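You operate a simulated robot arm through the tools that you are given. There is no shell and no other tool. Be economical: measure what you need, move in short steps, check, and stop when the job is done.

Carry out the task below with a simulated two-armed robot. There is one attempt and no reset: what you move stays moved.

## Task
Index the rail's carrier out and park it on the carrier rack.
Fine: open the silver gate first and shut it again; lift the carrier off at the first OUT mark; no jam. Where these are worked on the way, their far stop is far enough and under half their travel is too little: small silver gate.

It is judged by the outcome, as a careful person would: the job done as asked, and still so three seconds after it is handed in. It fails if anything else is knocked over, pushed out of place, dropped, spilled or broken.

## Robot
Two 7-joint arms with two-finger grippers on one trunk, hanging from a carriage that runs on a gantry, over the field with the corners [-1736, -1848], [-753, -2501], [630, -419], [-352, 234] (x, y) and turns from -299 to 389 degrees about z. Base frame: it is fixed where the carriage stands at the start and does not move with it; the origin is on the floor, on the carriage's upright axis, x ahead of it, y to its left, z up. Readings come in mm, degrees, newtons and seconds.
The left shoulder is at the start at [0, 236, 1662], the right one opposite. With the tool pointing down near the work surface each hand reaches from about 100 to 660 mm from the robot's upright axis, wherever it stands, measured 20 degrees to its own side. Places, roughly: black lock knob [0, 300, 1000]; black run knob [200, 100, 900]; blue knob [300, 0, 900]; blue pin lever [200, 200, 1000]; first OUT mark of the rail [800, -100, 1000]; grey fork [500, 0, 1000]; left orange stop [300, 100, 1000]; right orange stop [500, 0, 1000]; small silver gate [700, -100, 1000]; top of the carrier rack [300, 400, 1000]. Payload 3.43 kg a hand.
The tool frame of a hand sits at the grasp point between the pads (the TCP): z along the fingers, y along the line on which they close. The tips reach 30 mm beyond it. Largest opening 104 mm; the body of the gripper starts 57 mm behind the TCP.
Orientation is told as [roll, pitch, yaw] about the base's x, y, z axes, in that order, counted from this pose: with the fingers straight down and closing along the base's y, the tool's x points along the base's -x, its y along +y and its z along -z.

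## Interface
- The arms move only by the tool nudge_tool. It takes "left_motion", "right_motion" or both (then of equal length, played together; a hand with none holds still); each is one flat list of numbers, 7 for each row, row after row: the shift along the tool's x, y, z in units of 150 mm (1.0 is 150 mm), then the turn, a rotation vector about the tool's x, y, z in units of 180 degrees (1.0 is 180 degrees), then the opening, from 0 (shut) to 1 (fully open). In form: [dx, dy, dz, ax, ay, az, fingers, dx, dy, dz, ax, ay, az, fingers, ...]. A call has 1 to 20 rows; each row is the pose to reach, as a shift and turn from the pose commanded when the call began, along the tool's axes at that moment. A call with a number of a shift or a turn outside -1 to 1 is refused whole. Each row takes 0.2 s and may step no farther than 50 mm and 8.6 degrees from the row before; otherwise, or with a gripper value out of range, the whole call is refused. Where a pose cannot be reached the arm comes as near as it can. A force on the tool above 40 N (or 10 N above the force at the start of the call, whichever is more), or a blocked arm, ends the call early, and 0.2 s more pass. The fingers move at their own pace (about 45 mm/s each) and stop on an object; they squeeze with about 28 N. The grip force told is the motor's: it shows also when the fingers shut on nothing. Time passes only in rows, and 0.2 s behind the last, so rows that repeat a pose let the fingers close. The reply holds the time, the measured pose of the TCP, the force on the tool along the base axes, the opening and the grip force, in the units named above and with some noise, with the torque about the TCP (base axes, N m) and any sound that the robot's microphone picked up, and new pictures: "pictures" is both (left out), scene, wrist or none (wrist: the cameras of the hands that moved).
- Cameras (640 x 400 px; columns grow to the right, rows downward): "scene" is now at [243.6, 38.1, 1775.5]; the picture's right is [0.63, -0.77, 0.00], its down [-0.72, -0.59, -0.36] and it looks along [0.28, 0.23, -0.93] (base axes); focal length 293 px, centre (320, 200). "left" rides on the left gripper at [67, -18, -90] in its tool frame; the picture's right is [0.25, 0.97, 0.00], its down [-0.73, 0.19, -0.66] and it looks along [-0.64, 0.17, 0.75] (tool axes); focal length 218 px, centre (320, 200). "right" rides on the right gripper at [67, 18, -90] in its tool frame; the picture's right is [-0.25, 0.97, 0.00], its down [-0.73, -0.19, -0.66] and it looks along [-0.64, -0.17, 0.75] (tool axes); focal length 218 px, centre (320, 200).
- move_column(by): slides the trunk up (or, below 0, down) by that many mm; the arms and the scene camera ride with it, the base frame stays. It gives what a move gives, with no picture.
- roll_base(legs): drives the robot by 1 to 6 legs, each [ahead, left, turn to the left] in mm, mm and degrees, along the robot's own axes; the way and the turn of a leg run together, so that a leg with both is an arc; at most 1500 mm and 180 degrees a leg. The arms and the cameras ride along, it lands a little off, and it stops where it bumps. It keeps to its track: a leg is cut to what the track allows. It gives what a move gives, and a new picture of the scene camera.
- head_to(pan, tilt): turns the head with the scene camera to pan (to the left, within 86 degrees either way) and tilt (down, from -29 to 69), counted from straight ahead of the robot. It gives what a move gives, and a new picture of the scene camera.
- locate(camera, pixels): for up to 12 pixels [column, row] of the newest picture of that camera ("zoom" is the newest enlarged one), the place [x, y, z] in the base frame of the surface seen there, good to about 2 mm. The clock stands still meanwhile.
- zoom(camera, box): a new picture of the part [left, top, right, bottom] of that camera's present view, enlarged. The clock stands still meanwhile.
- hand_in(): hands the job in; it is judged then, once.

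Work in short steps. Measure before you move; look again where a grasp or a placing could have gone wrong, and mend it. You have 80 turns and 260 pictures in all, those below and enlarged ones among them. Open the grippers and draw the arms clear of the work before you hand the job in, unless the task says otherwise; then end with one line.

The tools are called after "Request:" by a JSON object that holds its "method" and its "body". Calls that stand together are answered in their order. nudge_tool: Moves the arms, as the interface text tells. Its arguments: {"type":"object","properties":{"left_motion":{"type":"array"},"right_motion":{"type":"array"},"pictures":{"type":"string","enum":["both","scene","wrist","none"]}},"required":[]} The other tools are called the same way: move_column (by) slides the trunk up or down; roll_base (legs) drives the base; head_to (pan, tilt) turns the head that bears the scene camera; locate (camera, pixels) gives the place of the surface under pixels of a picture; zoom (camera, box) takes an enlarged picture of a part of a camera's view; hand_in () hands the job in.

At the start:

```text
time_s: 0.0
left_ee_pos: [314.5, 101.2, 1290.1]
left_ee_rot: [0.0, 0.0, -0.1]
left_contact_force: [0.3, -0.5, 0.3]
left_torque: [0.02, 0.03, 0.0]
left_grip_width: 103.8
left_finger_force: 0.0
right_ee_pos: [430.0, -204.9, 1222.4]
right_ee_rot: [0.0, 0.0, -0.1]
right_contact_force: [-0.6, -0.7, 0.1]
right_torque: [-0.02, 0.0, -0.01]
right_grip_width: 104.2
right_finger_force: 0.1
trunk travel left (down, up): [-573.0, 67.0]
robot x, y, heading: [-3.1, -0.1, 0.2]
head pan, tilt: [39.3, 68.8]
```

scene: 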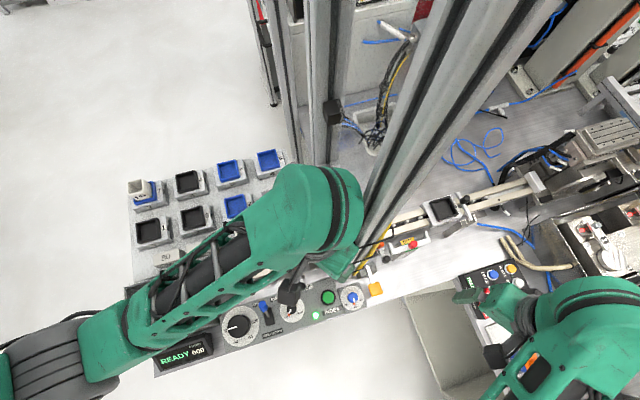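
right: 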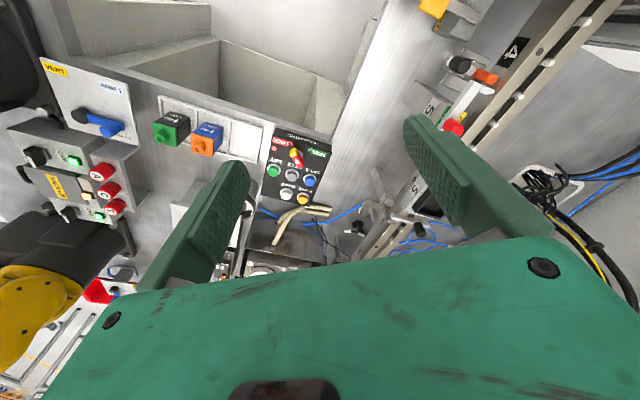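
left: 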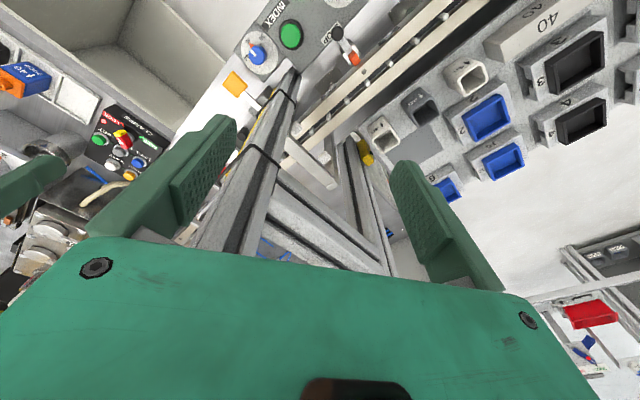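

The scene shows a rail with a black carrier near pixel (442,208), a control panel near (270,320), and a rack at upper left. I zoom in on these to read the labels.

Request:
{"method": "zoom", "body": {"camera": "scene", "box": [140, 250, 400, 400]}}

Request:
{"method": "zoom", "body": {"camera": "scene", "box": [360, 110, 640, 290]}}

Request:
{"method": "zoom", "body": {"camera": "left", "box": [200, 0, 640, 220]}}

Request:
{"method": "zoom", "body": {"camera": "right", "box": [340, 0, 640, 250]}}

```text
2.46 times, centred on (270, 325) of scene
```

zoom: 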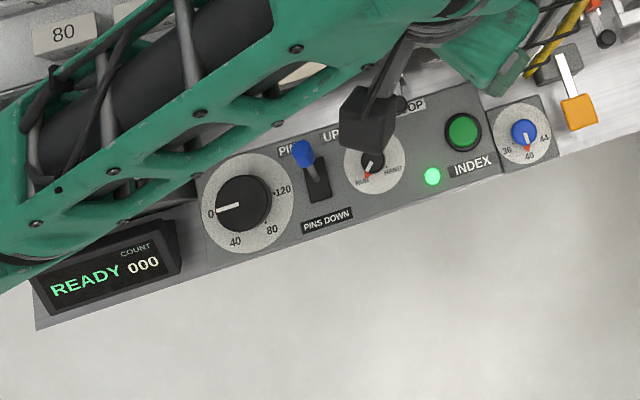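

```text
2.22 times, centred on (500, 200) of scene
```

zoom: 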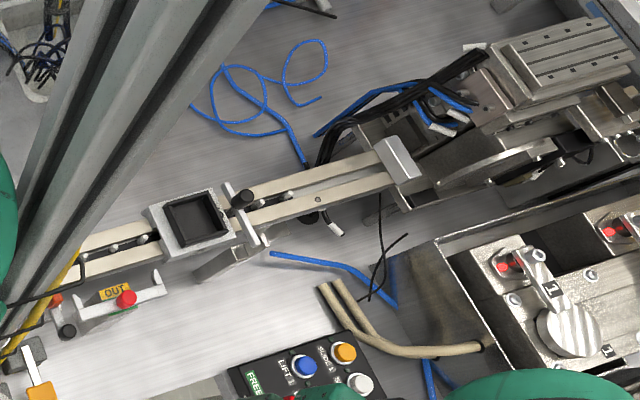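

```text
1.45 times, centred on (420, 110) of left
```

zoom: 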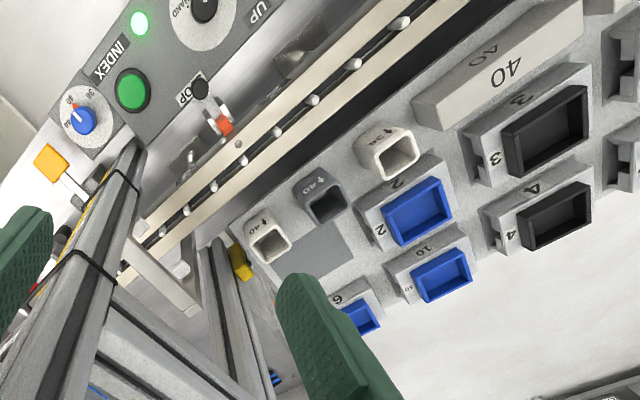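

```text
1.60 times, centred on (490, 125) of right
```

zoom: 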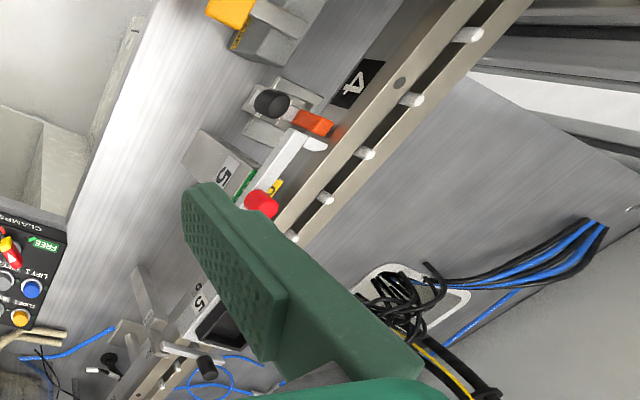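

The panel shows a 0–120 dial, pin lever, run/hand dial, INDEX button and a 36/40/44 blue knob. I locate the main points and look from another head angle.

Request:
{"method": "locate", "body": {"camera": "scene", "pixels": [[442, 208], [408, 242], [466, 200], [240, 326], [265, 311], [292, 310], [328, 297], [352, 297], [375, 289], [535, 185], [150, 232], [160, 258]]}}

Request:
{"method": "locate", "body": {"camera": "left", "pixels": [[410, 170], [337, 32], [354, 60], [384, 135], [425, 110], [463, 77], [257, 54], [291, 35], [235, 82], [313, 160], [372, 90], [485, 118]]}}

Request:
{"method": "locate", "body": {"camera": "right", "pixels": [[432, 8], [460, 64], [487, 77], [454, 127], [512, 52], [470, 110], [434, 108], [475, 200], [435, 234], [561, 22], [533, 63], [493, 124]]}}

Request:
{"method": "head_to", "body": {"pan": 0, "tilt": 60}}

```text
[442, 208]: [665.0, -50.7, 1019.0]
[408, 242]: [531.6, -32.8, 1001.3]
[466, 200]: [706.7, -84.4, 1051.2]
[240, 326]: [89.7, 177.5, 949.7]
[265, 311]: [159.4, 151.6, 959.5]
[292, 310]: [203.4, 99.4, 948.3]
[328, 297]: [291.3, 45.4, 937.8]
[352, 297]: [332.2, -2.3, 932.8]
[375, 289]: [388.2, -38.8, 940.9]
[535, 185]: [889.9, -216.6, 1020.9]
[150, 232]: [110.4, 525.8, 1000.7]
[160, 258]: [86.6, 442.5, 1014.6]
```

```text
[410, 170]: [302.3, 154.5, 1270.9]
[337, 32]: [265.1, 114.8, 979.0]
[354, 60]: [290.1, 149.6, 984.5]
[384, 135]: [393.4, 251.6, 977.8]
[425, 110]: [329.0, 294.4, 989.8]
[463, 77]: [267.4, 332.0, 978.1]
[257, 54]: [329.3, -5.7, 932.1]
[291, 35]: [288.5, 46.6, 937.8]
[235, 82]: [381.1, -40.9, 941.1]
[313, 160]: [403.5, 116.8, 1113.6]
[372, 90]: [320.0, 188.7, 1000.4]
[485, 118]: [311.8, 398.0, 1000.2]
```

```text
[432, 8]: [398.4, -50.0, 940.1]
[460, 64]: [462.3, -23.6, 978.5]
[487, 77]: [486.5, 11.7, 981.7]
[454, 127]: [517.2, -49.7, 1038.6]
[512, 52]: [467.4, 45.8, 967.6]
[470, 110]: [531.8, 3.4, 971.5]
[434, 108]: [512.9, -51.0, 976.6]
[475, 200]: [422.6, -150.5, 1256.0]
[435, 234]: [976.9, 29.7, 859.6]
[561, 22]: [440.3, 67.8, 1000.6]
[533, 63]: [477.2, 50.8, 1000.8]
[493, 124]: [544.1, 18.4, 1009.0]
```

```text
time_s: 1.1
left_ee_pos: [313.2, 100.9, 1290.0]
left_ee_rot: [0.0, 0.0, 0.0]
left_contact_force: [0.7, 0.0, 0.1]
left_torque: [0.02, 0.01, 0.01]
left_grip_width: 103.7
left_finger_force: 0.1
right_ee_pos: [429.6, -206.1, 1222.2]
right_ee_rot: [0.0, 0.1, 0.0]
right_contact_force: [-0.4, 0.0, -0.2]
right_torque: [-0.02, 0.03, -0.02]
right_grip_width: 104.0
right_finger_force: 0.0
trunk travel left (down, up): [-573.0, 67.0]
robot x, y, heading: [-1.3, 0.4, 0.0]
head pan, tilt: [0.0, 60.0]
```

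scene: 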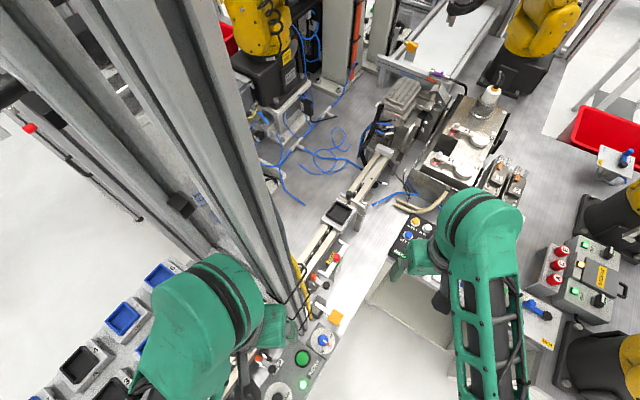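

The posts behind the rail are obstacles, so I locate them, and zoom on the rail.

Request:
{"method": "locate", "body": {"camera": "scene", "pixels": [[290, 290], [260, 180], [200, 60], [250, 290], [180, 205], [100, 20], [110, 180], [340, 212], [385, 150], [300, 270], [330, 260], [350, 190]]}}

Request:
{"method": "zoom", "body": {"camera": "scene", "box": [240, 130, 440, 255]}}

Request:
{"method": "zoom", "body": {"camera": "scene", "box": [220, 230, 380, 400]}}

```text
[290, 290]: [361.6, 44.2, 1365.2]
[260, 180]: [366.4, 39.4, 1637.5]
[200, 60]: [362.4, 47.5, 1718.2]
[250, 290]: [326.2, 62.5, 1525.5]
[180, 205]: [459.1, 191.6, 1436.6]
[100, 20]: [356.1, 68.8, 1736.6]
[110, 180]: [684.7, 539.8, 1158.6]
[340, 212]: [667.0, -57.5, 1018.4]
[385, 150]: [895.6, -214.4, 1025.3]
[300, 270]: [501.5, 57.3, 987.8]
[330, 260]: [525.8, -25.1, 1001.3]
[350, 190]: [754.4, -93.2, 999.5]
```

```text
3.20 times, centred on (340, 192) of scene
```

zoom: 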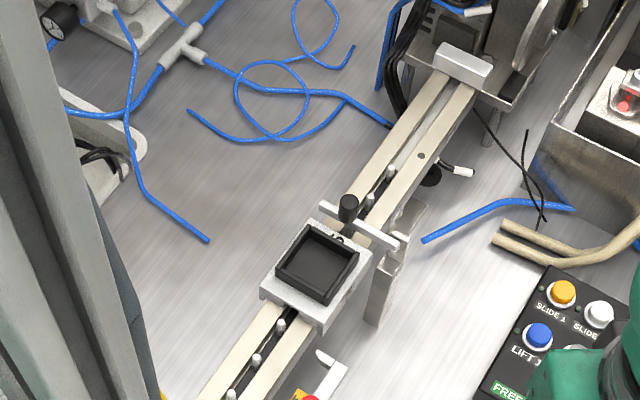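

```text
2.35 times, centred on (300, 315) of scene
```

zoom: 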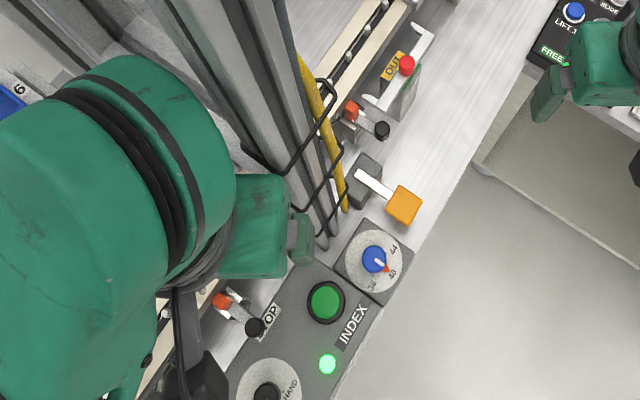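

I want to back off from the rail and turn to face it squarely, so first I check the obstacles at the right.

Request:
{"method": "locate", "body": {"camera": "scene", "pixels": [[615, 220], [560, 265], [625, 360], [620, 270], [540, 320], [630, 160], [605, 250], [570, 360], [530, 290], [400, 340], [600, 385]]}}

Request:
{"method": "head_to", "body": {"pan": -80, "tilt": 45}}

```text
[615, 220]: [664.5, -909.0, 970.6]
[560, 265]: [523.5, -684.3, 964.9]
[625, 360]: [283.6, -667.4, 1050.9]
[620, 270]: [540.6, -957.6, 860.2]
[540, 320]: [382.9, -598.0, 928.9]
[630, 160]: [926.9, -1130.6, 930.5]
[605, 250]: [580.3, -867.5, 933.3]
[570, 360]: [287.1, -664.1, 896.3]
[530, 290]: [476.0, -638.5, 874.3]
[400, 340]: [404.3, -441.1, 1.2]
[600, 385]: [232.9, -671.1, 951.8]
```

```text
time_s: 2.6
left_ee_pos: [314.5, 101.0, 1289.6]
left_ee_rot: [0.0, 0.1, 0.1]
left_contact_force: [-0.5, -0.5, 0.1]
left_torque: [-0.01, 0.04, -0.01]
left_grip_width: 104.1
left_finger_force: 0.1
right_ee_pos: [429.9, -205.6, 1223.0]
right_ee_rot: [0.0, 0.0, 0.0]
right_contact_force: [0.5, 0.0, 0.2]
right_torque: [-0.05, 0.03, 0.01]
right_grip_width: 104.2
right_finger_force: 0.1
trunk travel left (down, up): [-573.0, 67.0]
robot x, y, heading: [-2.6, 1.2, 0.0]
head pan, tilt: [-80.0, 45.0]
```

scene: 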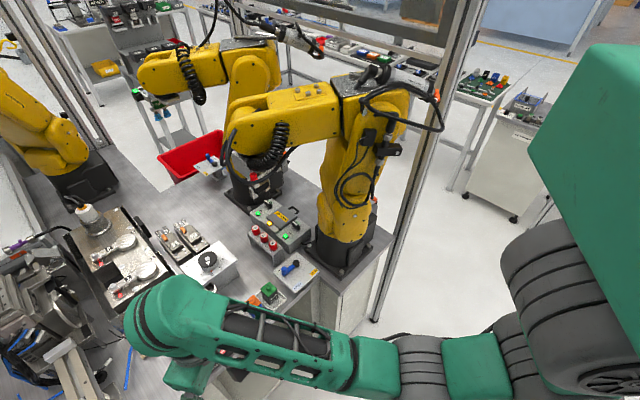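

Yellow robot stands at u≈605 to the right, so I back away mostly in −x, then turn left to face the rail.

Request:
{"method": "roll_base", "body": {"legs": [[-370, -110, 0], [0, 0, 56.4]]}}

Request:
{"method": "head_to", "body": {"pan": -25, "tilt": 35}}

```text
time_s: 7.6
left_ee_pos: [-290.1, 207.1, 1290.5]
left_ee_rot: [0.0, 0.0, 56.4]
left_contact_force: [0.7, 0.1, -1.1]
left_torque: [-0.02, 0.01, 0.01]
left_grip_width: 104.3
left_finger_force: 0.0
right_ee_pos: [29.9, 136.6, 1220.1]
right_ee_rot: [0.0, 0.1, 56.4]
right_contact_force: [0.1, 0.4, 0.1]
right_torque: [0.03, -0.02, 0.01]
right_grip_width: 104.1
right_finger_force: 0.0
trunk travel left (down, up): [-573.0, 67.0]
robot x, y, heading: [-379.2, -110.6, 56.3]
head pan, tilt: [-80.0, 45.0]
```

scene: 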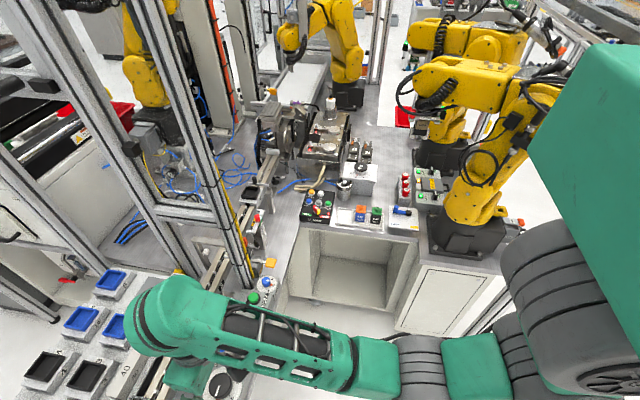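

```text
time_s: 8.8
left_ee_pos: [-288.7, 208.3, 1288.8]
left_ee_rot: [-0.1, 0.0, 56.6]
left_contact_force: [-0.4, 0.0, 0.2]
left_torque: [0.02, 0.0, 0.0]
left_grip_width: 104.1
left_finger_force: 0.1
right_ee_pos: [30.6, 135.7, 1220.7]
right_ee_rot: [0.0, 0.1, 56.6]
right_contact_force: [-1.0, 0.6, -0.4]
right_torque: [0.0, 0.01, -0.02]
right_grip_width: 104.1
right_finger_force: 0.1
trunk travel left (down, up): [-573.0, 67.0]
robot x, y, heading: [-379.0, -110.9, 56.3]
head pan, tilt: [-25.0, 35.0]
```

scene: 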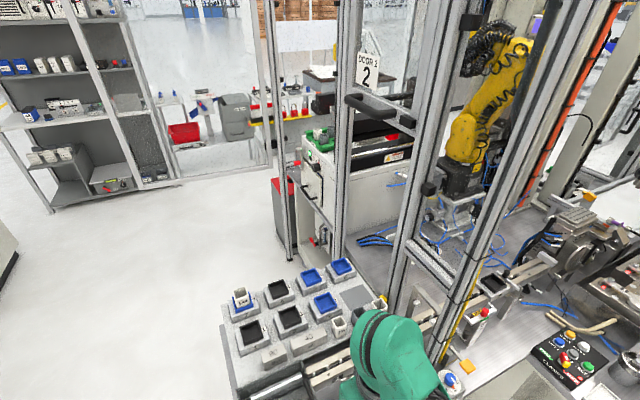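

I retract the right hand a bit and drive right along the rail for a clear view.

Request:
{"method": "nudge_tool", "body": {"right_motion": [0.3, 0, 0, 0, 0, 0, 1, 0.6, 0, -0.1, 0, 0, 0, 1, 0.9, 0, -0.2, 0, 0, 0, 1, 1, 0, -0.3, 0, 0, 0, 1], "pictures": "none"}}

Request:
{"method": "roll_base", "body": {"legs": [[0, -250, 0]]}}

Request:
{"method": "head_to", "body": {"pan": -25, "tilt": 50}}

```text
time_s: 9.8
left_ee_pos: [-289.7, 209.9, 1289.5]
left_ee_rot: [0.1, 0.0, 56.5]
left_contact_force: [0.2, -0.3, 0.1]
left_torque: [0.02, 0.0, -0.06]
left_grip_width: 104.0
left_finger_force: 0.1
right_ee_pos: [-51.8, 9.9, 1266.8]
right_ee_rot: [-0.1, 0.0, 56.6]
right_contact_force: [-0.3, -0.7, -0.1]
right_torque: [-0.01, 0.0, -0.01]
right_grip_width: 104.0
right_finger_force: 0.1
trunk travel left (down, up): [-573.0, 67.0]
robot x, y, heading: [-376.6, -108.3, 56.3]
head pan, tilt: [-25.0, 35.0]
```

```text
time_s: 11.6
left_ee_pos: [-79.7, 70.1, 1289.9]
left_ee_rot: [0.0, 0.0, 56.5]
left_contact_force: [-0.2, -1.2, 0.3]
left_torque: [-0.02, -0.01, 0.0]
left_grip_width: 103.9
left_finger_force: 0.1
right_ee_pos: [157.0, -128.8, 1266.1]
right_ee_rot: [0.0, 0.1, 56.4]
right_contact_force: [0.1, 0.3, 0.2]
right_torque: [0.0, -0.03, -0.03]
right_grip_width: 104.0
right_finger_force: 0.0
trunk travel left (down, up): [-573.0, 67.0]
robot x, y, heading: [-168.9, -246.4, 56.4]
head pan, tilt: [-25.0, 35.0]
```

scene: 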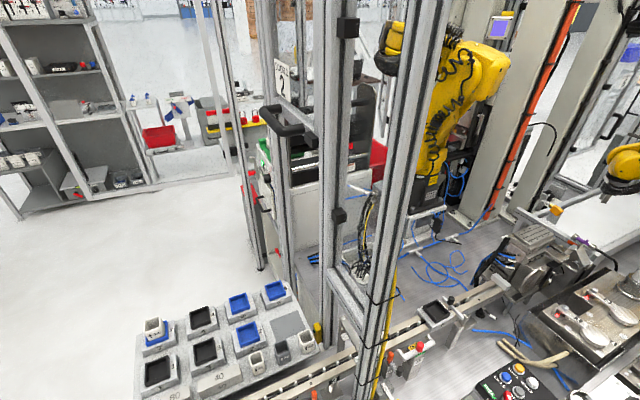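

```text
time_s: 12.4
left_ee_pos: [-80.7, 71.0, 1290.3]
left_ee_rot: [0.1, -0.1, 56.5]
left_contact_force: [0.1, 0.0, 0.1]
left_torque: [-0.01, 0.04, -0.04]
left_grip_width: 104.0
left_finger_force: 0.1
right_ee_pos: [156.4, -128.5, 1265.9]
right_ee_rot: [0.0, 0.0, 56.5]
right_contact_force: [-0.5, 1.2, 0.0]
right_torque: [0.02, 0.0, -0.02]
right_grip_width: 104.1
right_finger_force: 0.1
trunk travel left (down, up): [-573.0, 67.0]
robot x, y, heading: [-173.6, -249.4, 56.4]
head pan, tilt: [-25.0, 50.0]
```

scene: 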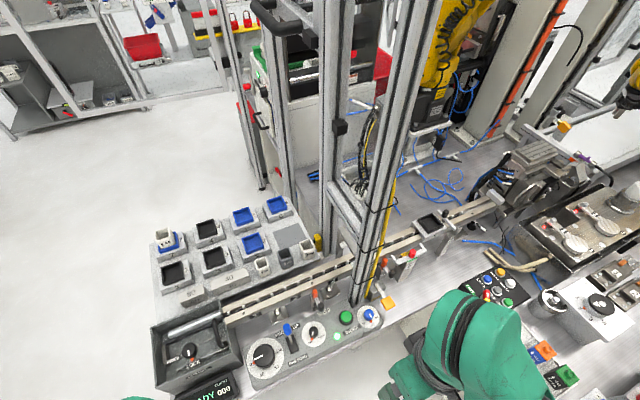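

Good overview now. I zoom into the left drive end with the lock knob, the panel, the rack and the carrier/gate zone.

Request:
{"method": "zoom", "body": {"camera": "scene", "box": [140, 285, 300, 400]}}

Request:
{"method": "zoom", "body": {"camera": "scene", "box": [255, 270, 415, 370]}}

Request:
{"method": "zoom", "body": {"camera": "scene", "box": [370, 190, 530, 290]}}

Request:
{"method": "zoom", "body": {"camera": "scene", "box": [145, 190, 335, 310]}}

```text
3.48 times, centred on (220, 342) of scene
```

zoom: 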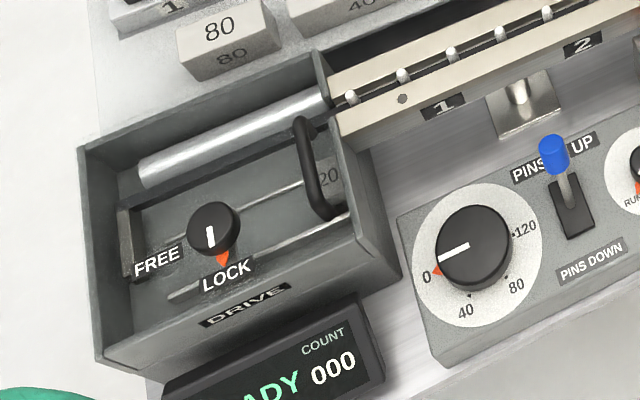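

```text
4.00 times, centred on (335, 320) of scene
```

zoom: 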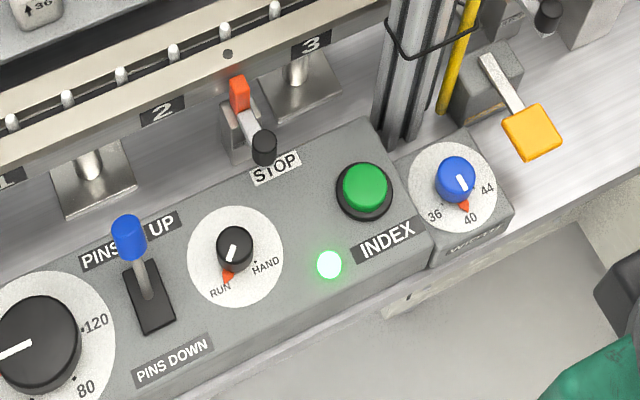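

```text
4.00 times, centred on (450, 240) of scene
```

zoom: 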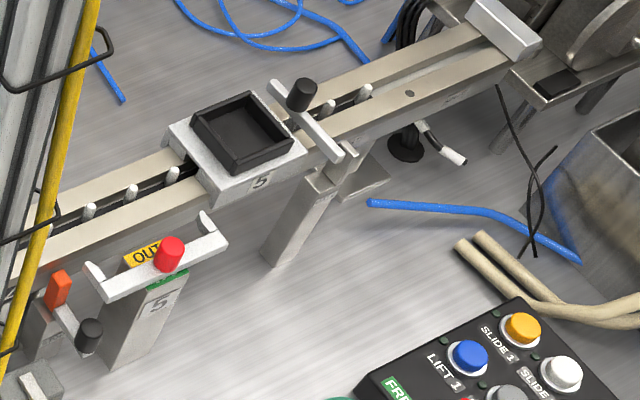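

```text
3.33 times, centred on (240, 250) of scene
```

zoom: 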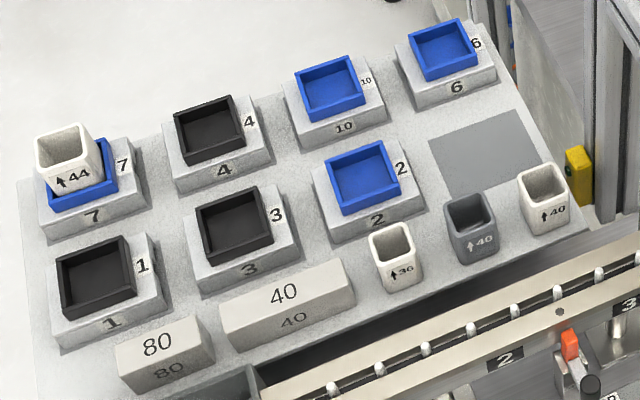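

Layout is clear: DRIVE box (FREE/LOCK), stroke dial at 0, pins UP, RUN, INDEX, WIDTH 40, orange stops, fork and gate. I need a closer look at the rail's right part; I retract both hands to pass the post and move right.

Request:
{"method": "nudge_tool", "body": {"left_motion": [0.3, 0, 0, 0, 0, 0, 1, 0.6, 0, 0, 0, 0, 0, 1, 0.85, 0, 0, 0, 0, 0, 1], "right_motion": [0.3, 0, 0, 0, 0, 0, 1, 0.6, 0, 0, 0, 0, 0, 1, 0.85, 0, 0, 0, 0, 0, 1], "pictures": "none"}}

Request:
{"method": "roll_base", "body": {"legs": [[215, 0, 0], [0, -430, 0]]}}

Request:
{"method": "head_to", "body": {"pan": -20, "tilt": 60}}

```text
time_s: 13.2
left_ee_pos: [-146.2, -35.1, 1262.9]
left_ee_rot: [-0.1, -0.2, 56.5]
left_contact_force: [-0.1, 0.2, -0.9]
left_torque: [-0.03, 0.03, -0.01]
left_grip_width: 104.1
left_finger_force: 0.1
left hand out of reach, approached as far as the arm can: row 2, 3
right_ee_pos: [90.0, -229.5, 1265.7]
right_ee_rot: [0.1, -0.2, 56.5]
right_contact_force: [0.2, -0.1, -0.4]
right_torque: [0.01, 0.04, -0.01]
right_grip_width: 103.7
right_finger_force: 0.1
right hand out of reach, approached as far as the arm can: row 1, 2, 3
trunk travel left (down, up): [-573.0, 67.0]
robot x, y, heading: [-170.3, -245.6, 56.3]
head pan, tilt: [-25.0, 50.0]
```

```text
time_s: 17.0
left_ee_pos: [300.6, -61.8, 1263.5]
left_ee_rot: [0.2, -0.4, 56.5]
left_contact_force: [-0.1, -0.1, -0.2]
left_torque: [0.0, -0.01, 0.04]
left_grip_width: 103.8
left_finger_force: 0.0
right_ee_pos: [536.3, -260.5, 1260.6]
right_ee_rot: [0.2, 0.5, 55.7]
right_contact_force: [-0.2, -0.2, 1.1]
right_torque: [0.01, 0.01, 0.02]
right_grip_width: 104.0
right_finger_force: 0.1
trunk travel left (down, up): [-573.0, 67.0]
robot x, y, heading: [280.9, -273.4, 56.4]
head pan, tilt: [-25.0, 50.0]
stopped in leg 2: the robot was blocked; the commanded pose is now the measured one
```

scene: 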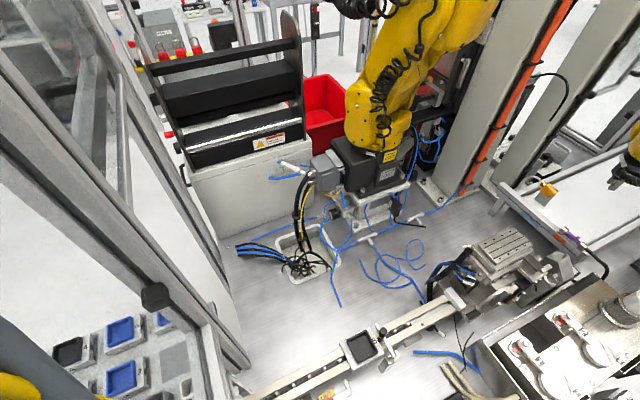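

```text
time_s: 17.7
left_ee_pos: [300.6, -61.4, 1264.8]
left_ee_rot: [0.2, -0.5, 56.4]
left_contact_force: [0.8, -0.4, -0.4]
left_torque: [-0.01, 0.02, 0.04]
left_grip_width: 104.1
left_finger_force: 0.0
right_ee_pos: [535.4, -258.3, 1262.5]
right_ee_rot: [0.3, 0.3, 55.8]
right_contact_force: [-0.3, 0.3, -0.1]
right_torque: [0.04, -0.01, -0.03]
right_grip_width: 104.2
right_finger_force: 0.1
trunk travel left (down, up): [-573.0, 67.0]
robot x, y, heading: [281.3, -276.9, 56.7]
head pan, tilt: [-20.0, 60.0]
```

scene: 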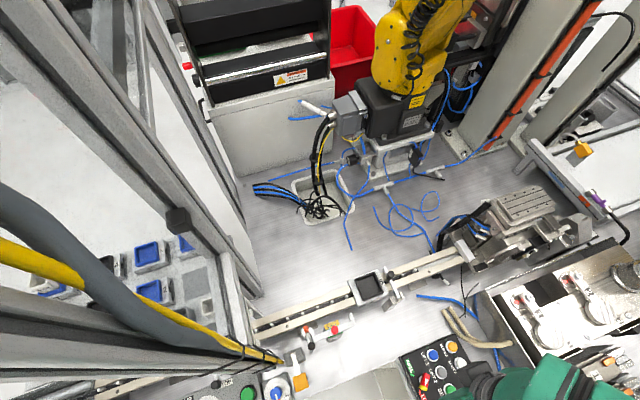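

The base bumped at about u=387 (probably right elbow against the yellow robot); I back off a little and zoom on the gate region.

Request:
{"method": "roll_base", "body": {"legs": [[0, 20, 0]]}}

Request:
{"method": "zoom", "body": {"camera": "scene", "box": [340, 240, 480, 320]}}

Request:
{"method": "zoom", "body": {"camera": "scene", "box": [250, 270, 400, 360]}}

Request:
{"method": "head_to", "body": {"pan": -80, "tilt": 45}}

```text
time_s: 18.5
left_ee_pos: [288.4, -59.2, 1263.6]
left_ee_rot: [-0.1, -0.2, 56.4]
left_contact_force: [0.5, 0.2, 0.0]
left_torque: [-0.04, 0.03, 0.02]
left_grip_width: 103.9
left_finger_force: 0.1
right_ee_pos: [521.3, -254.9, 1262.1]
right_ee_rot: [-0.1, 0.3, 56.0]
right_contact_force: [-0.8, 0.1, 1.0]
right_torque: [0.0, 0.03, 0.01]
right_grip_width: 104.0
right_finger_force: 0.2
trunk travel left (down, up): [-573.0, 67.0]
robot x, y, heading: [262.8, -267.7, 56.5]
head pan, tilt: [-20.0, 60.0]
```

scene: 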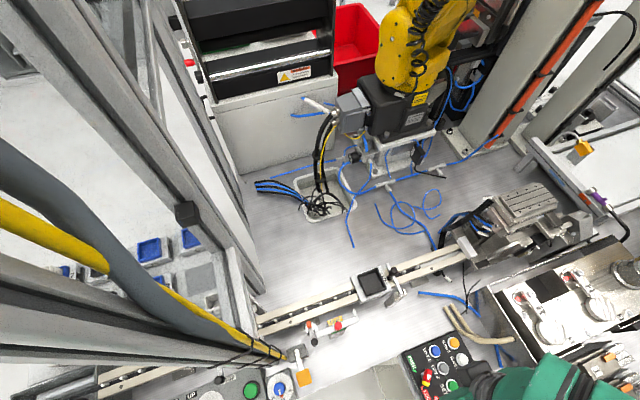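

```text
4.57 times, centred on (410, 280) of scene
```

zoom: 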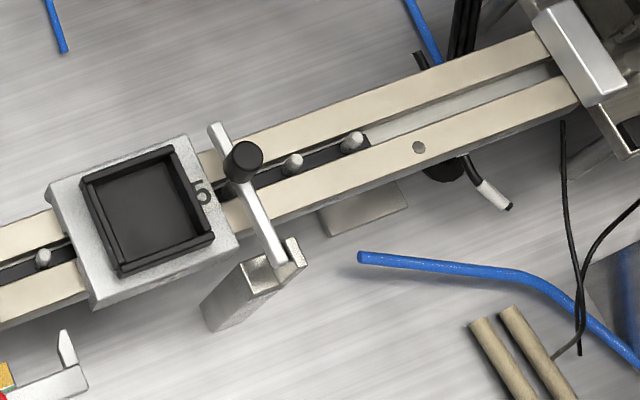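

```text
4.27 times, centred on (325, 315) of scene
```

zoom: 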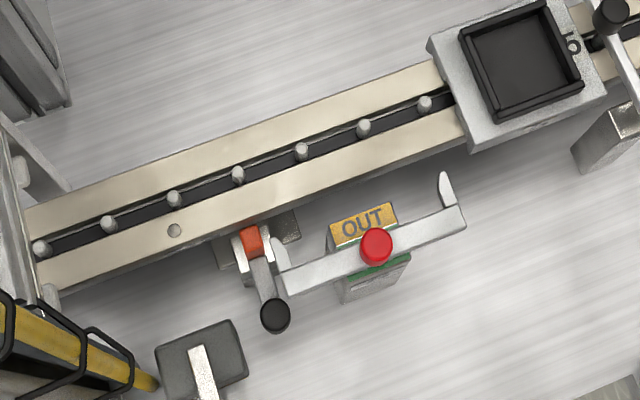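

```text
time_s: 19.8
left_ee_pos: [287.6, -59.0, 1263.5]
left_ee_rot: [-0.1, -0.3, 56.5]
left_contact_force: [0.3, 0.3, 0.2]
left_torque: [0.01, 0.01, 0.03]
left_grip_width: 103.8
left_finger_force: 0.0
right_ee_pos: [522.1, -255.4, 1262.7]
right_ee_rot: [-0.1, 0.3, 55.9]
right_contact_force: [0.3, 0.1, 0.1]
right_torque: [-0.04, -0.03, 0.04]
right_grip_width: 103.9
right_finger_force: 0.1
trunk travel left (down, up): [-573.0, 67.0]
robot x, y, heading: [262.0, -272.0, 56.6]
head pan, tilt: [-80.0, 45.0]
```

scene: 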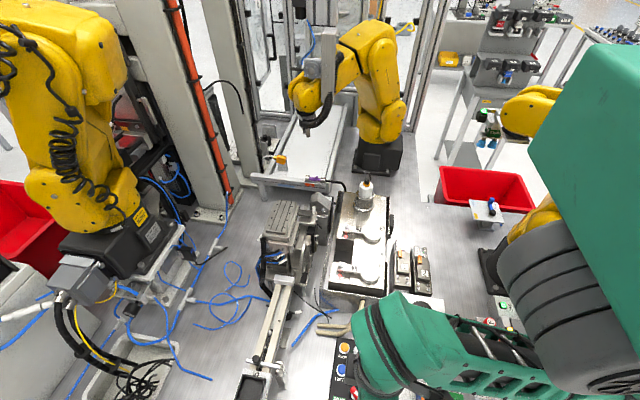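

I check the right wrist camera for the rail's front face beyond the gate.

Request:
{"method": "nudge_tool", "body": {"right_motion": [0, 0, 0, 0, 0, 0, 1], "left_motion": [0, 0, 0, 0, 0, 0, 1], "pictures": "wrist"}}

Request:
{"method": "head_to", "body": {"pan": -25, "tilt": 69}}

```text
time_s: 20.2
left_ee_pos: [288.1, -57.8, 1263.2]
left_ee_rot: [-0.2, -0.3, 56.5]
left_contact_force: [0.1, -0.2, -0.4]
left_torque: [0.03, 0.01, 0.0]
left_grip_width: 104.1
left_finger_force: 0.0
right_ee_pos: [521.7, -255.4, 1262.7]
right_ee_rot: [-0.1, 0.4, 55.9]
right_contact_force: [0.4, 0.1, -0.4]
right_torque: [-0.01, 0.01, 0.0]
right_grip_width: 104.2
right_finger_force: 0.1
trunk travel left (down, up): [-573.0, 67.0]
robot x, y, heading: [266.4, -268.1, 56.7]
head pan, tilt: [-80.0, 45.0]
```

right: 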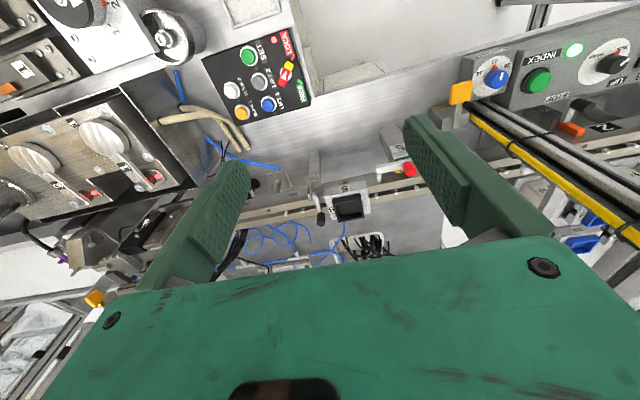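
left: 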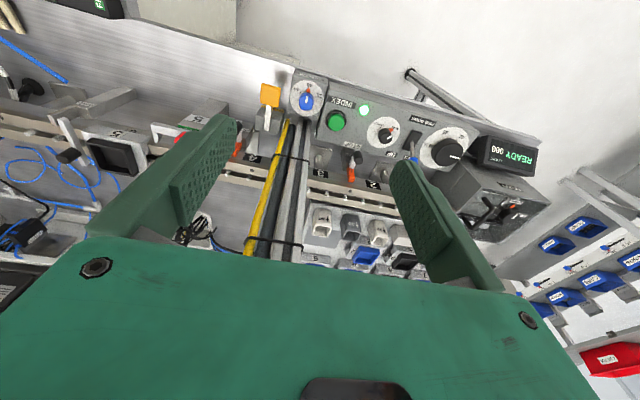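

```text
time_s: 21.4
left_ee_pos: [286.5, -58.7, 1264.0]
left_ee_rot: [-0.1, -0.2, 56.5]
left_contact_force: [0.1, -0.1, -1.5]
left_torque: [0.02, -0.03, 0.0]
left_grip_width: 103.9
left_finger_force: 0.1
right_ee_pos: [521.0, -254.0, 1262.8]
right_ee_rot: [-0.1, 0.3, 55.9]
right_contact_force: [-0.2, 0.4, 0.0]
right_torque: [-0.01, -0.02, 0.0]
right_grip_width: 103.9
right_finger_force: 0.0
trunk travel left (down, up): [-573.0, 67.0]
robot x, y, heading: [263.4, -270.9, 56.6]
head pan, tilt: [-25.0, 68.8]
```

scene: 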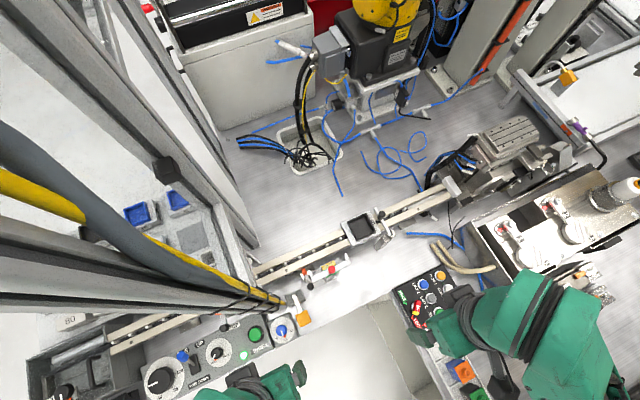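

I zoom the right wrist view on the rail and locate the gate, carrier, and pins.

Request:
{"method": "zoom", "body": {"camera": "right", "box": [240, 150, 400, 240]}}

Request:
{"method": "zoom", "body": {"camera": "scene", "box": [335, 180, 475, 260]}}

Request:
{"method": "zoom", "body": {"camera": "right", "box": [360, 80, 520, 200]}}

```text
4.00 times, centred on (320, 195) of right
```

zoom: 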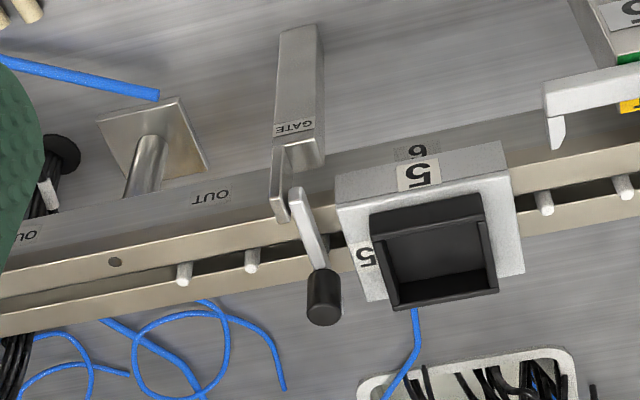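

```text
4.57 times, centred on (405, 220) of scene
```

zoom: 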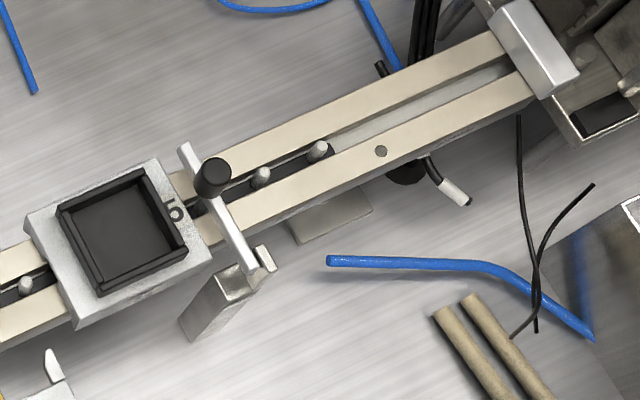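

```text
3.33 times, centred on (440, 140) of right
```

zoom: 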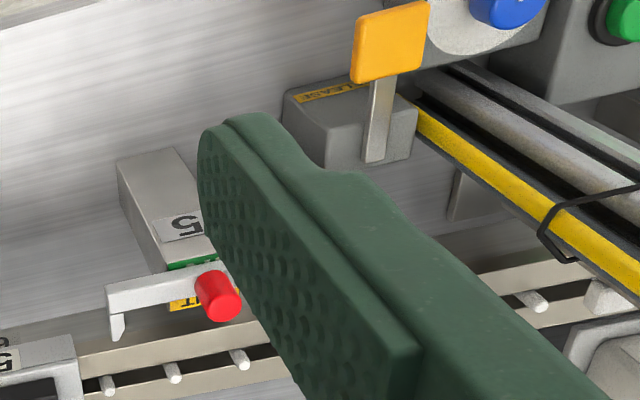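

Stations: carrier sits at 6, OUT marks follow beyond the gate. I measure these.

Request:
{"method": "locate", "body": {"camera": "right", "pixels": [[343.7, 188], [293, 199], [246, 209], [319, 221], [317, 205], [309.5, 194], [311, 181], [376, 199], [396, 196], [302, 214], [286, 217], [344, 195]]}}

Request:
{"method": "locate", "body": {"camera": "scene", "pixels": [[341.2, 227.3], [369.4, 214.7], [351.9, 251], [381.4, 234.6], [381.5, 219], [377, 213.5], [389, 236], [393, 238], [405, 213], [392.5, 218], [418, 213], [360, 231]]}}

Request:
{"method": "locate", "body": {"camera": "left", "pixels": [[253, 158], [320, 173], [374, 185], [348, 158], [353, 177], [236, 148], [270, 92], [305, 99], [320, 165], [440, 150], [480, 202], [505, 205]]}}

Request:
{"method": "zoom", "body": {"camera": "left", "box": [240, 60, 560, 270]}}

```text
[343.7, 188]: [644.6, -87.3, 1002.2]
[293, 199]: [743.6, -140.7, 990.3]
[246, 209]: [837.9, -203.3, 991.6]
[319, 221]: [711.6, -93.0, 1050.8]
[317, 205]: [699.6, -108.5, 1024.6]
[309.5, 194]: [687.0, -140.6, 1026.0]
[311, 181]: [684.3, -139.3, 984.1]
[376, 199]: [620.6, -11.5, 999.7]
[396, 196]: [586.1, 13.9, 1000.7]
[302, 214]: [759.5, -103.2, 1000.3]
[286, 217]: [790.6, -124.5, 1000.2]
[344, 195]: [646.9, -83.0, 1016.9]
```

```text
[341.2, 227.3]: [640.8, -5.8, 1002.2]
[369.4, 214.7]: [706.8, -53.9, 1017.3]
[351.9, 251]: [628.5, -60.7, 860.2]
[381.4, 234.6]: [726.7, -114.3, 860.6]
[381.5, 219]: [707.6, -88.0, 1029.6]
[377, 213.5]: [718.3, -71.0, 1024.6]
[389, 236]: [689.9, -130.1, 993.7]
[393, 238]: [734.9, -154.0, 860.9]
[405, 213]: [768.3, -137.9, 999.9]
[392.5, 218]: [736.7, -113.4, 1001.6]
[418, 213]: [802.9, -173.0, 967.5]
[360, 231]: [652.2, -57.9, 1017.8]
```

```text
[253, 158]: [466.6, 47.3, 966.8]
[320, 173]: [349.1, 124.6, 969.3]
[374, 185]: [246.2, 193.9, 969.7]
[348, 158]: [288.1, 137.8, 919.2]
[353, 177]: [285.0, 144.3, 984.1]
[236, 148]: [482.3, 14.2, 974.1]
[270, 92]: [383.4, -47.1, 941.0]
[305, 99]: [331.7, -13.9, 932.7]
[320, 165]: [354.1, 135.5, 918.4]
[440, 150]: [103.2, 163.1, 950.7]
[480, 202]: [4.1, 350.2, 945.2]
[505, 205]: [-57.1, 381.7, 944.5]
```

```text
1.90 times, centred on (400, 165) of left
```

zoom: 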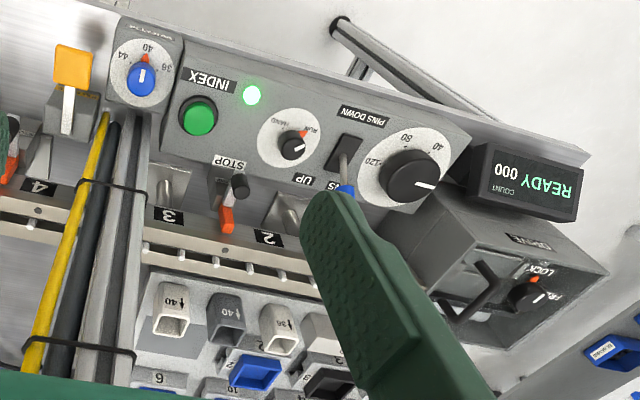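

Carrier is at u≈585 (mark 6); OUT 1 is ~120 mm on. I bring the right wrist camera closer to the gate to understand its hinge.

Request:
{"method": "nudge_tool", "body": {"right_motion": [-0.2, -0.15, 0.2, 0, 0, 0, 1, -0.35, -0.3, 0.4, 0, 0, 0, 1, -0.5, -0.4, 0.6, 0, 0, 0, 1, -0.65, -0.5, 0.8, 0, 0, 0, 1], "pictures": "both"}}

```text
time_s: 22.4
left_ee_pos: [287.8, -58.4, 1263.5]
left_ee_rot: [-0.2, -0.2, 56.4]
left_contact_force: [-0.4, -0.2, -0.4]
left_torque: [-0.02, -0.01, -0.02]
left_grip_width: 104.3
left_finger_force: 0.0
right_ee_pos: [638.6, -218.4, 1140.9]
right_ee_rot: [-0.2, 0.2, 55.9]
right_contact_force: [0.2, -0.1, -0.4]
right_torque: [-0.01, -0.01, 0.01]
right_grip_width: 104.0
right_finger_force: 0.1
trunk travel left (down, up): [-573.0, 67.0]
robot x, y, heading: [264.0, -268.6, 56.8]
head pan, tilt: [-25.0, 68.8]
```

scene: 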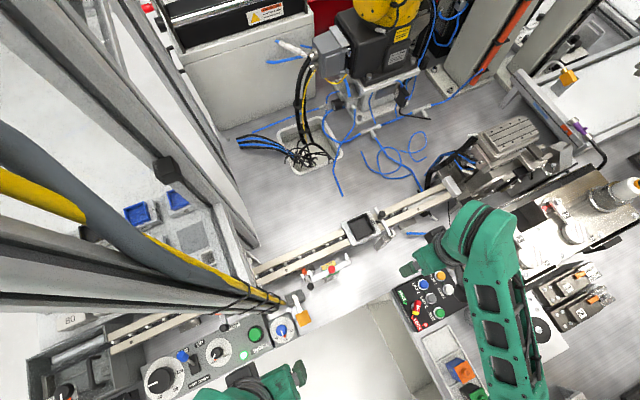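
right: 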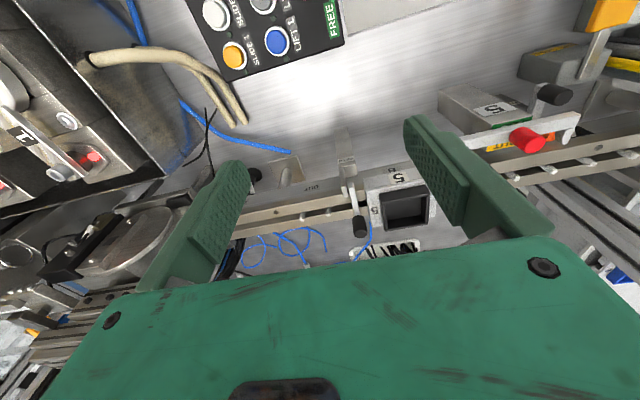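

The gate is near (350,190) in the right view; I zoom there.

Request:
{"method": "zoom", "body": {"camera": "right", "box": [290, 130, 450, 250]}}

Request:
{"method": "zoom", "body": {"camera": "right", "box": [430, 60, 640, 200]}}

Request:
{"method": "locate", "body": {"camera": "right", "pixels": [[360, 227], [358, 216], [353, 203], [346, 186], [345, 170], [395, 178], [310, 190], [528, 140], [463, 142], [570, 128], [553, 93], [520, 162]]}}

```text
3.33 times, centred on (370, 190) of right
```

zoom: 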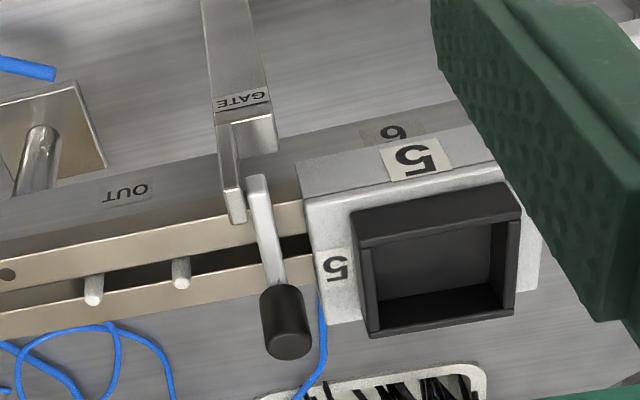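

```text
2.86 times, centred on (535, 130) of right
```

zoom: 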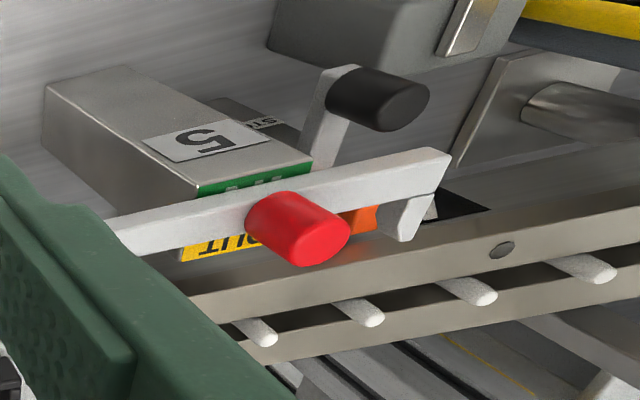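

```text
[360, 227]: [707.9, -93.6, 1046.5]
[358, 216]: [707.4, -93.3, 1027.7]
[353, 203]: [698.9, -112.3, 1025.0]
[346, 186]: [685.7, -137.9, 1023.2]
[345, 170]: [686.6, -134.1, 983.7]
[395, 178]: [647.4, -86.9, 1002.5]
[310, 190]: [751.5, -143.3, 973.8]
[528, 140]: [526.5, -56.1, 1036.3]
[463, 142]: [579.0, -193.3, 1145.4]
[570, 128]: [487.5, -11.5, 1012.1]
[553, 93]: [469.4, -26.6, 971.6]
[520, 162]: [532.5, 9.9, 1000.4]
```

The gate arm hinges on a plate at the front (axis along the rail) so it flips up toward me, with the knob at its rear end. I measure the knob precisely.

Request:
{"method": "zoom", "body": {"camera": "right", "box": [330, 170, 394, 234]}}

Request:
{"method": "zoom", "body": {"camera": "scene", "box": [355, 200, 419, 240]}}

```text
6.25 times, centred on (362, 202) of right
```

zoom: 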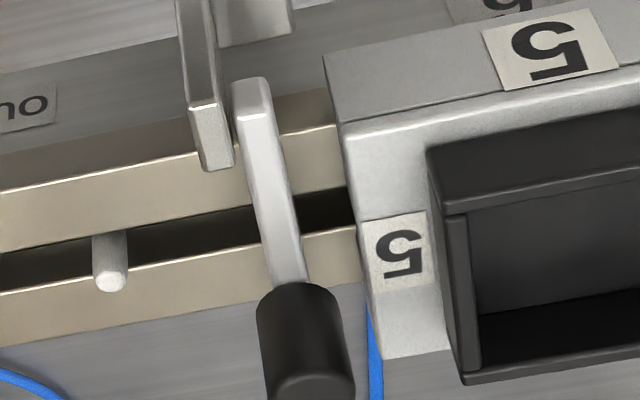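

```text
10.00 times, centred on (387, 220) of scene
```

zoom: 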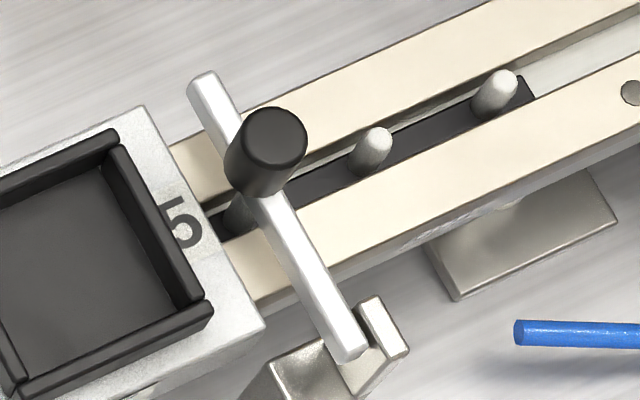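

Request:
{"method": "locate", "body": {"camera": "zoom", "pixels": [[278, 135], [250, 125], [300, 145], [345, 345], [203, 85], [260, 322], [140, 112], [372, 140], [500, 82], [378, 315], [200, 290], [115, 135]]}}

```text
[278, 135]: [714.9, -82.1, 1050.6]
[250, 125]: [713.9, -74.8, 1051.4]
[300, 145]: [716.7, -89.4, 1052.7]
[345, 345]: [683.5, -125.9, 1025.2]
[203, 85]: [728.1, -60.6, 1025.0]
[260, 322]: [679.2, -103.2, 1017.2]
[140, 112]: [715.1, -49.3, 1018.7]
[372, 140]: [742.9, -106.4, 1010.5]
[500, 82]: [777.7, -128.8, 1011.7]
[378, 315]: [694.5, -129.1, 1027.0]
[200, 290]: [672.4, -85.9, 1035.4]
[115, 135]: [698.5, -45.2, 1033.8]
```

Knob top is at (714.5,−82.5,1051), Ø≈20, axis vertical; the left finger must stay above the carrier plate. I move the right hand above the knob with the fingers narrowed to ~36 mm.

Request:
{"method": "nudge_tool", "body": {"right_motion": [-0.3, 0.03, 0, 0, 0, 0, 0.35, -0.6, 0.06, 0, 0, 0, 0, 0.35, -0.85, 0.09, 0, 0, 0, 0, 0.35, -1, 0.09, 0, 0, 0, 0, 0.35, -1, 0.09, 0, 0, 0, 0, 0.35], "pictures": "both"}}

```text
time_s: 23.6
left_ee_pos: [288.1, -57.2, 1263.0]
left_ee_rot: [-0.1, -0.2, 56.5]
left_contact_force: [-0.1, -0.4, 0.1]
left_torque: [-0.02, 0.03, 0.01]
left_grip_width: 104.0
left_finger_force: 0.1
right_ee_pos: [712.6, -84.8, 1142.9]
right_ee_rot: [-0.1, 0.3, 55.9]
right_contact_force: [0.1, 0.2, 0.8]
right_torque: [-0.01, 0.0, -0.01]
right_grip_width: 36.4
right_finger_force: 0.0
trunk travel left (down, up): [-573.0, 67.0]
robot x, y, heading: [259.2, -271.9, 56.4]
head pan, tilt: [-25.0, 68.8]
```

scene: 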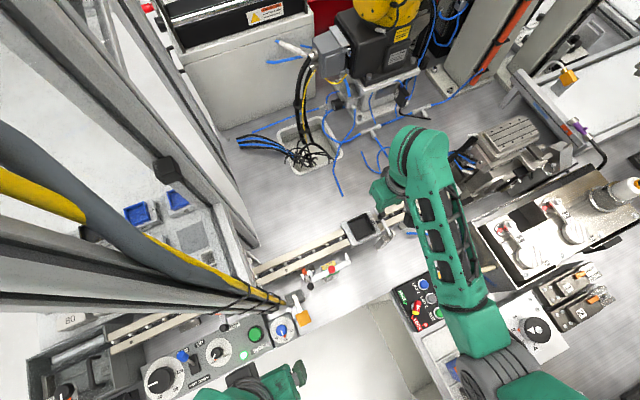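
right: 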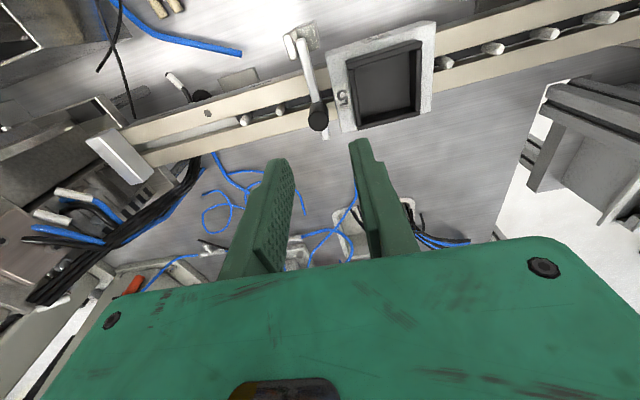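

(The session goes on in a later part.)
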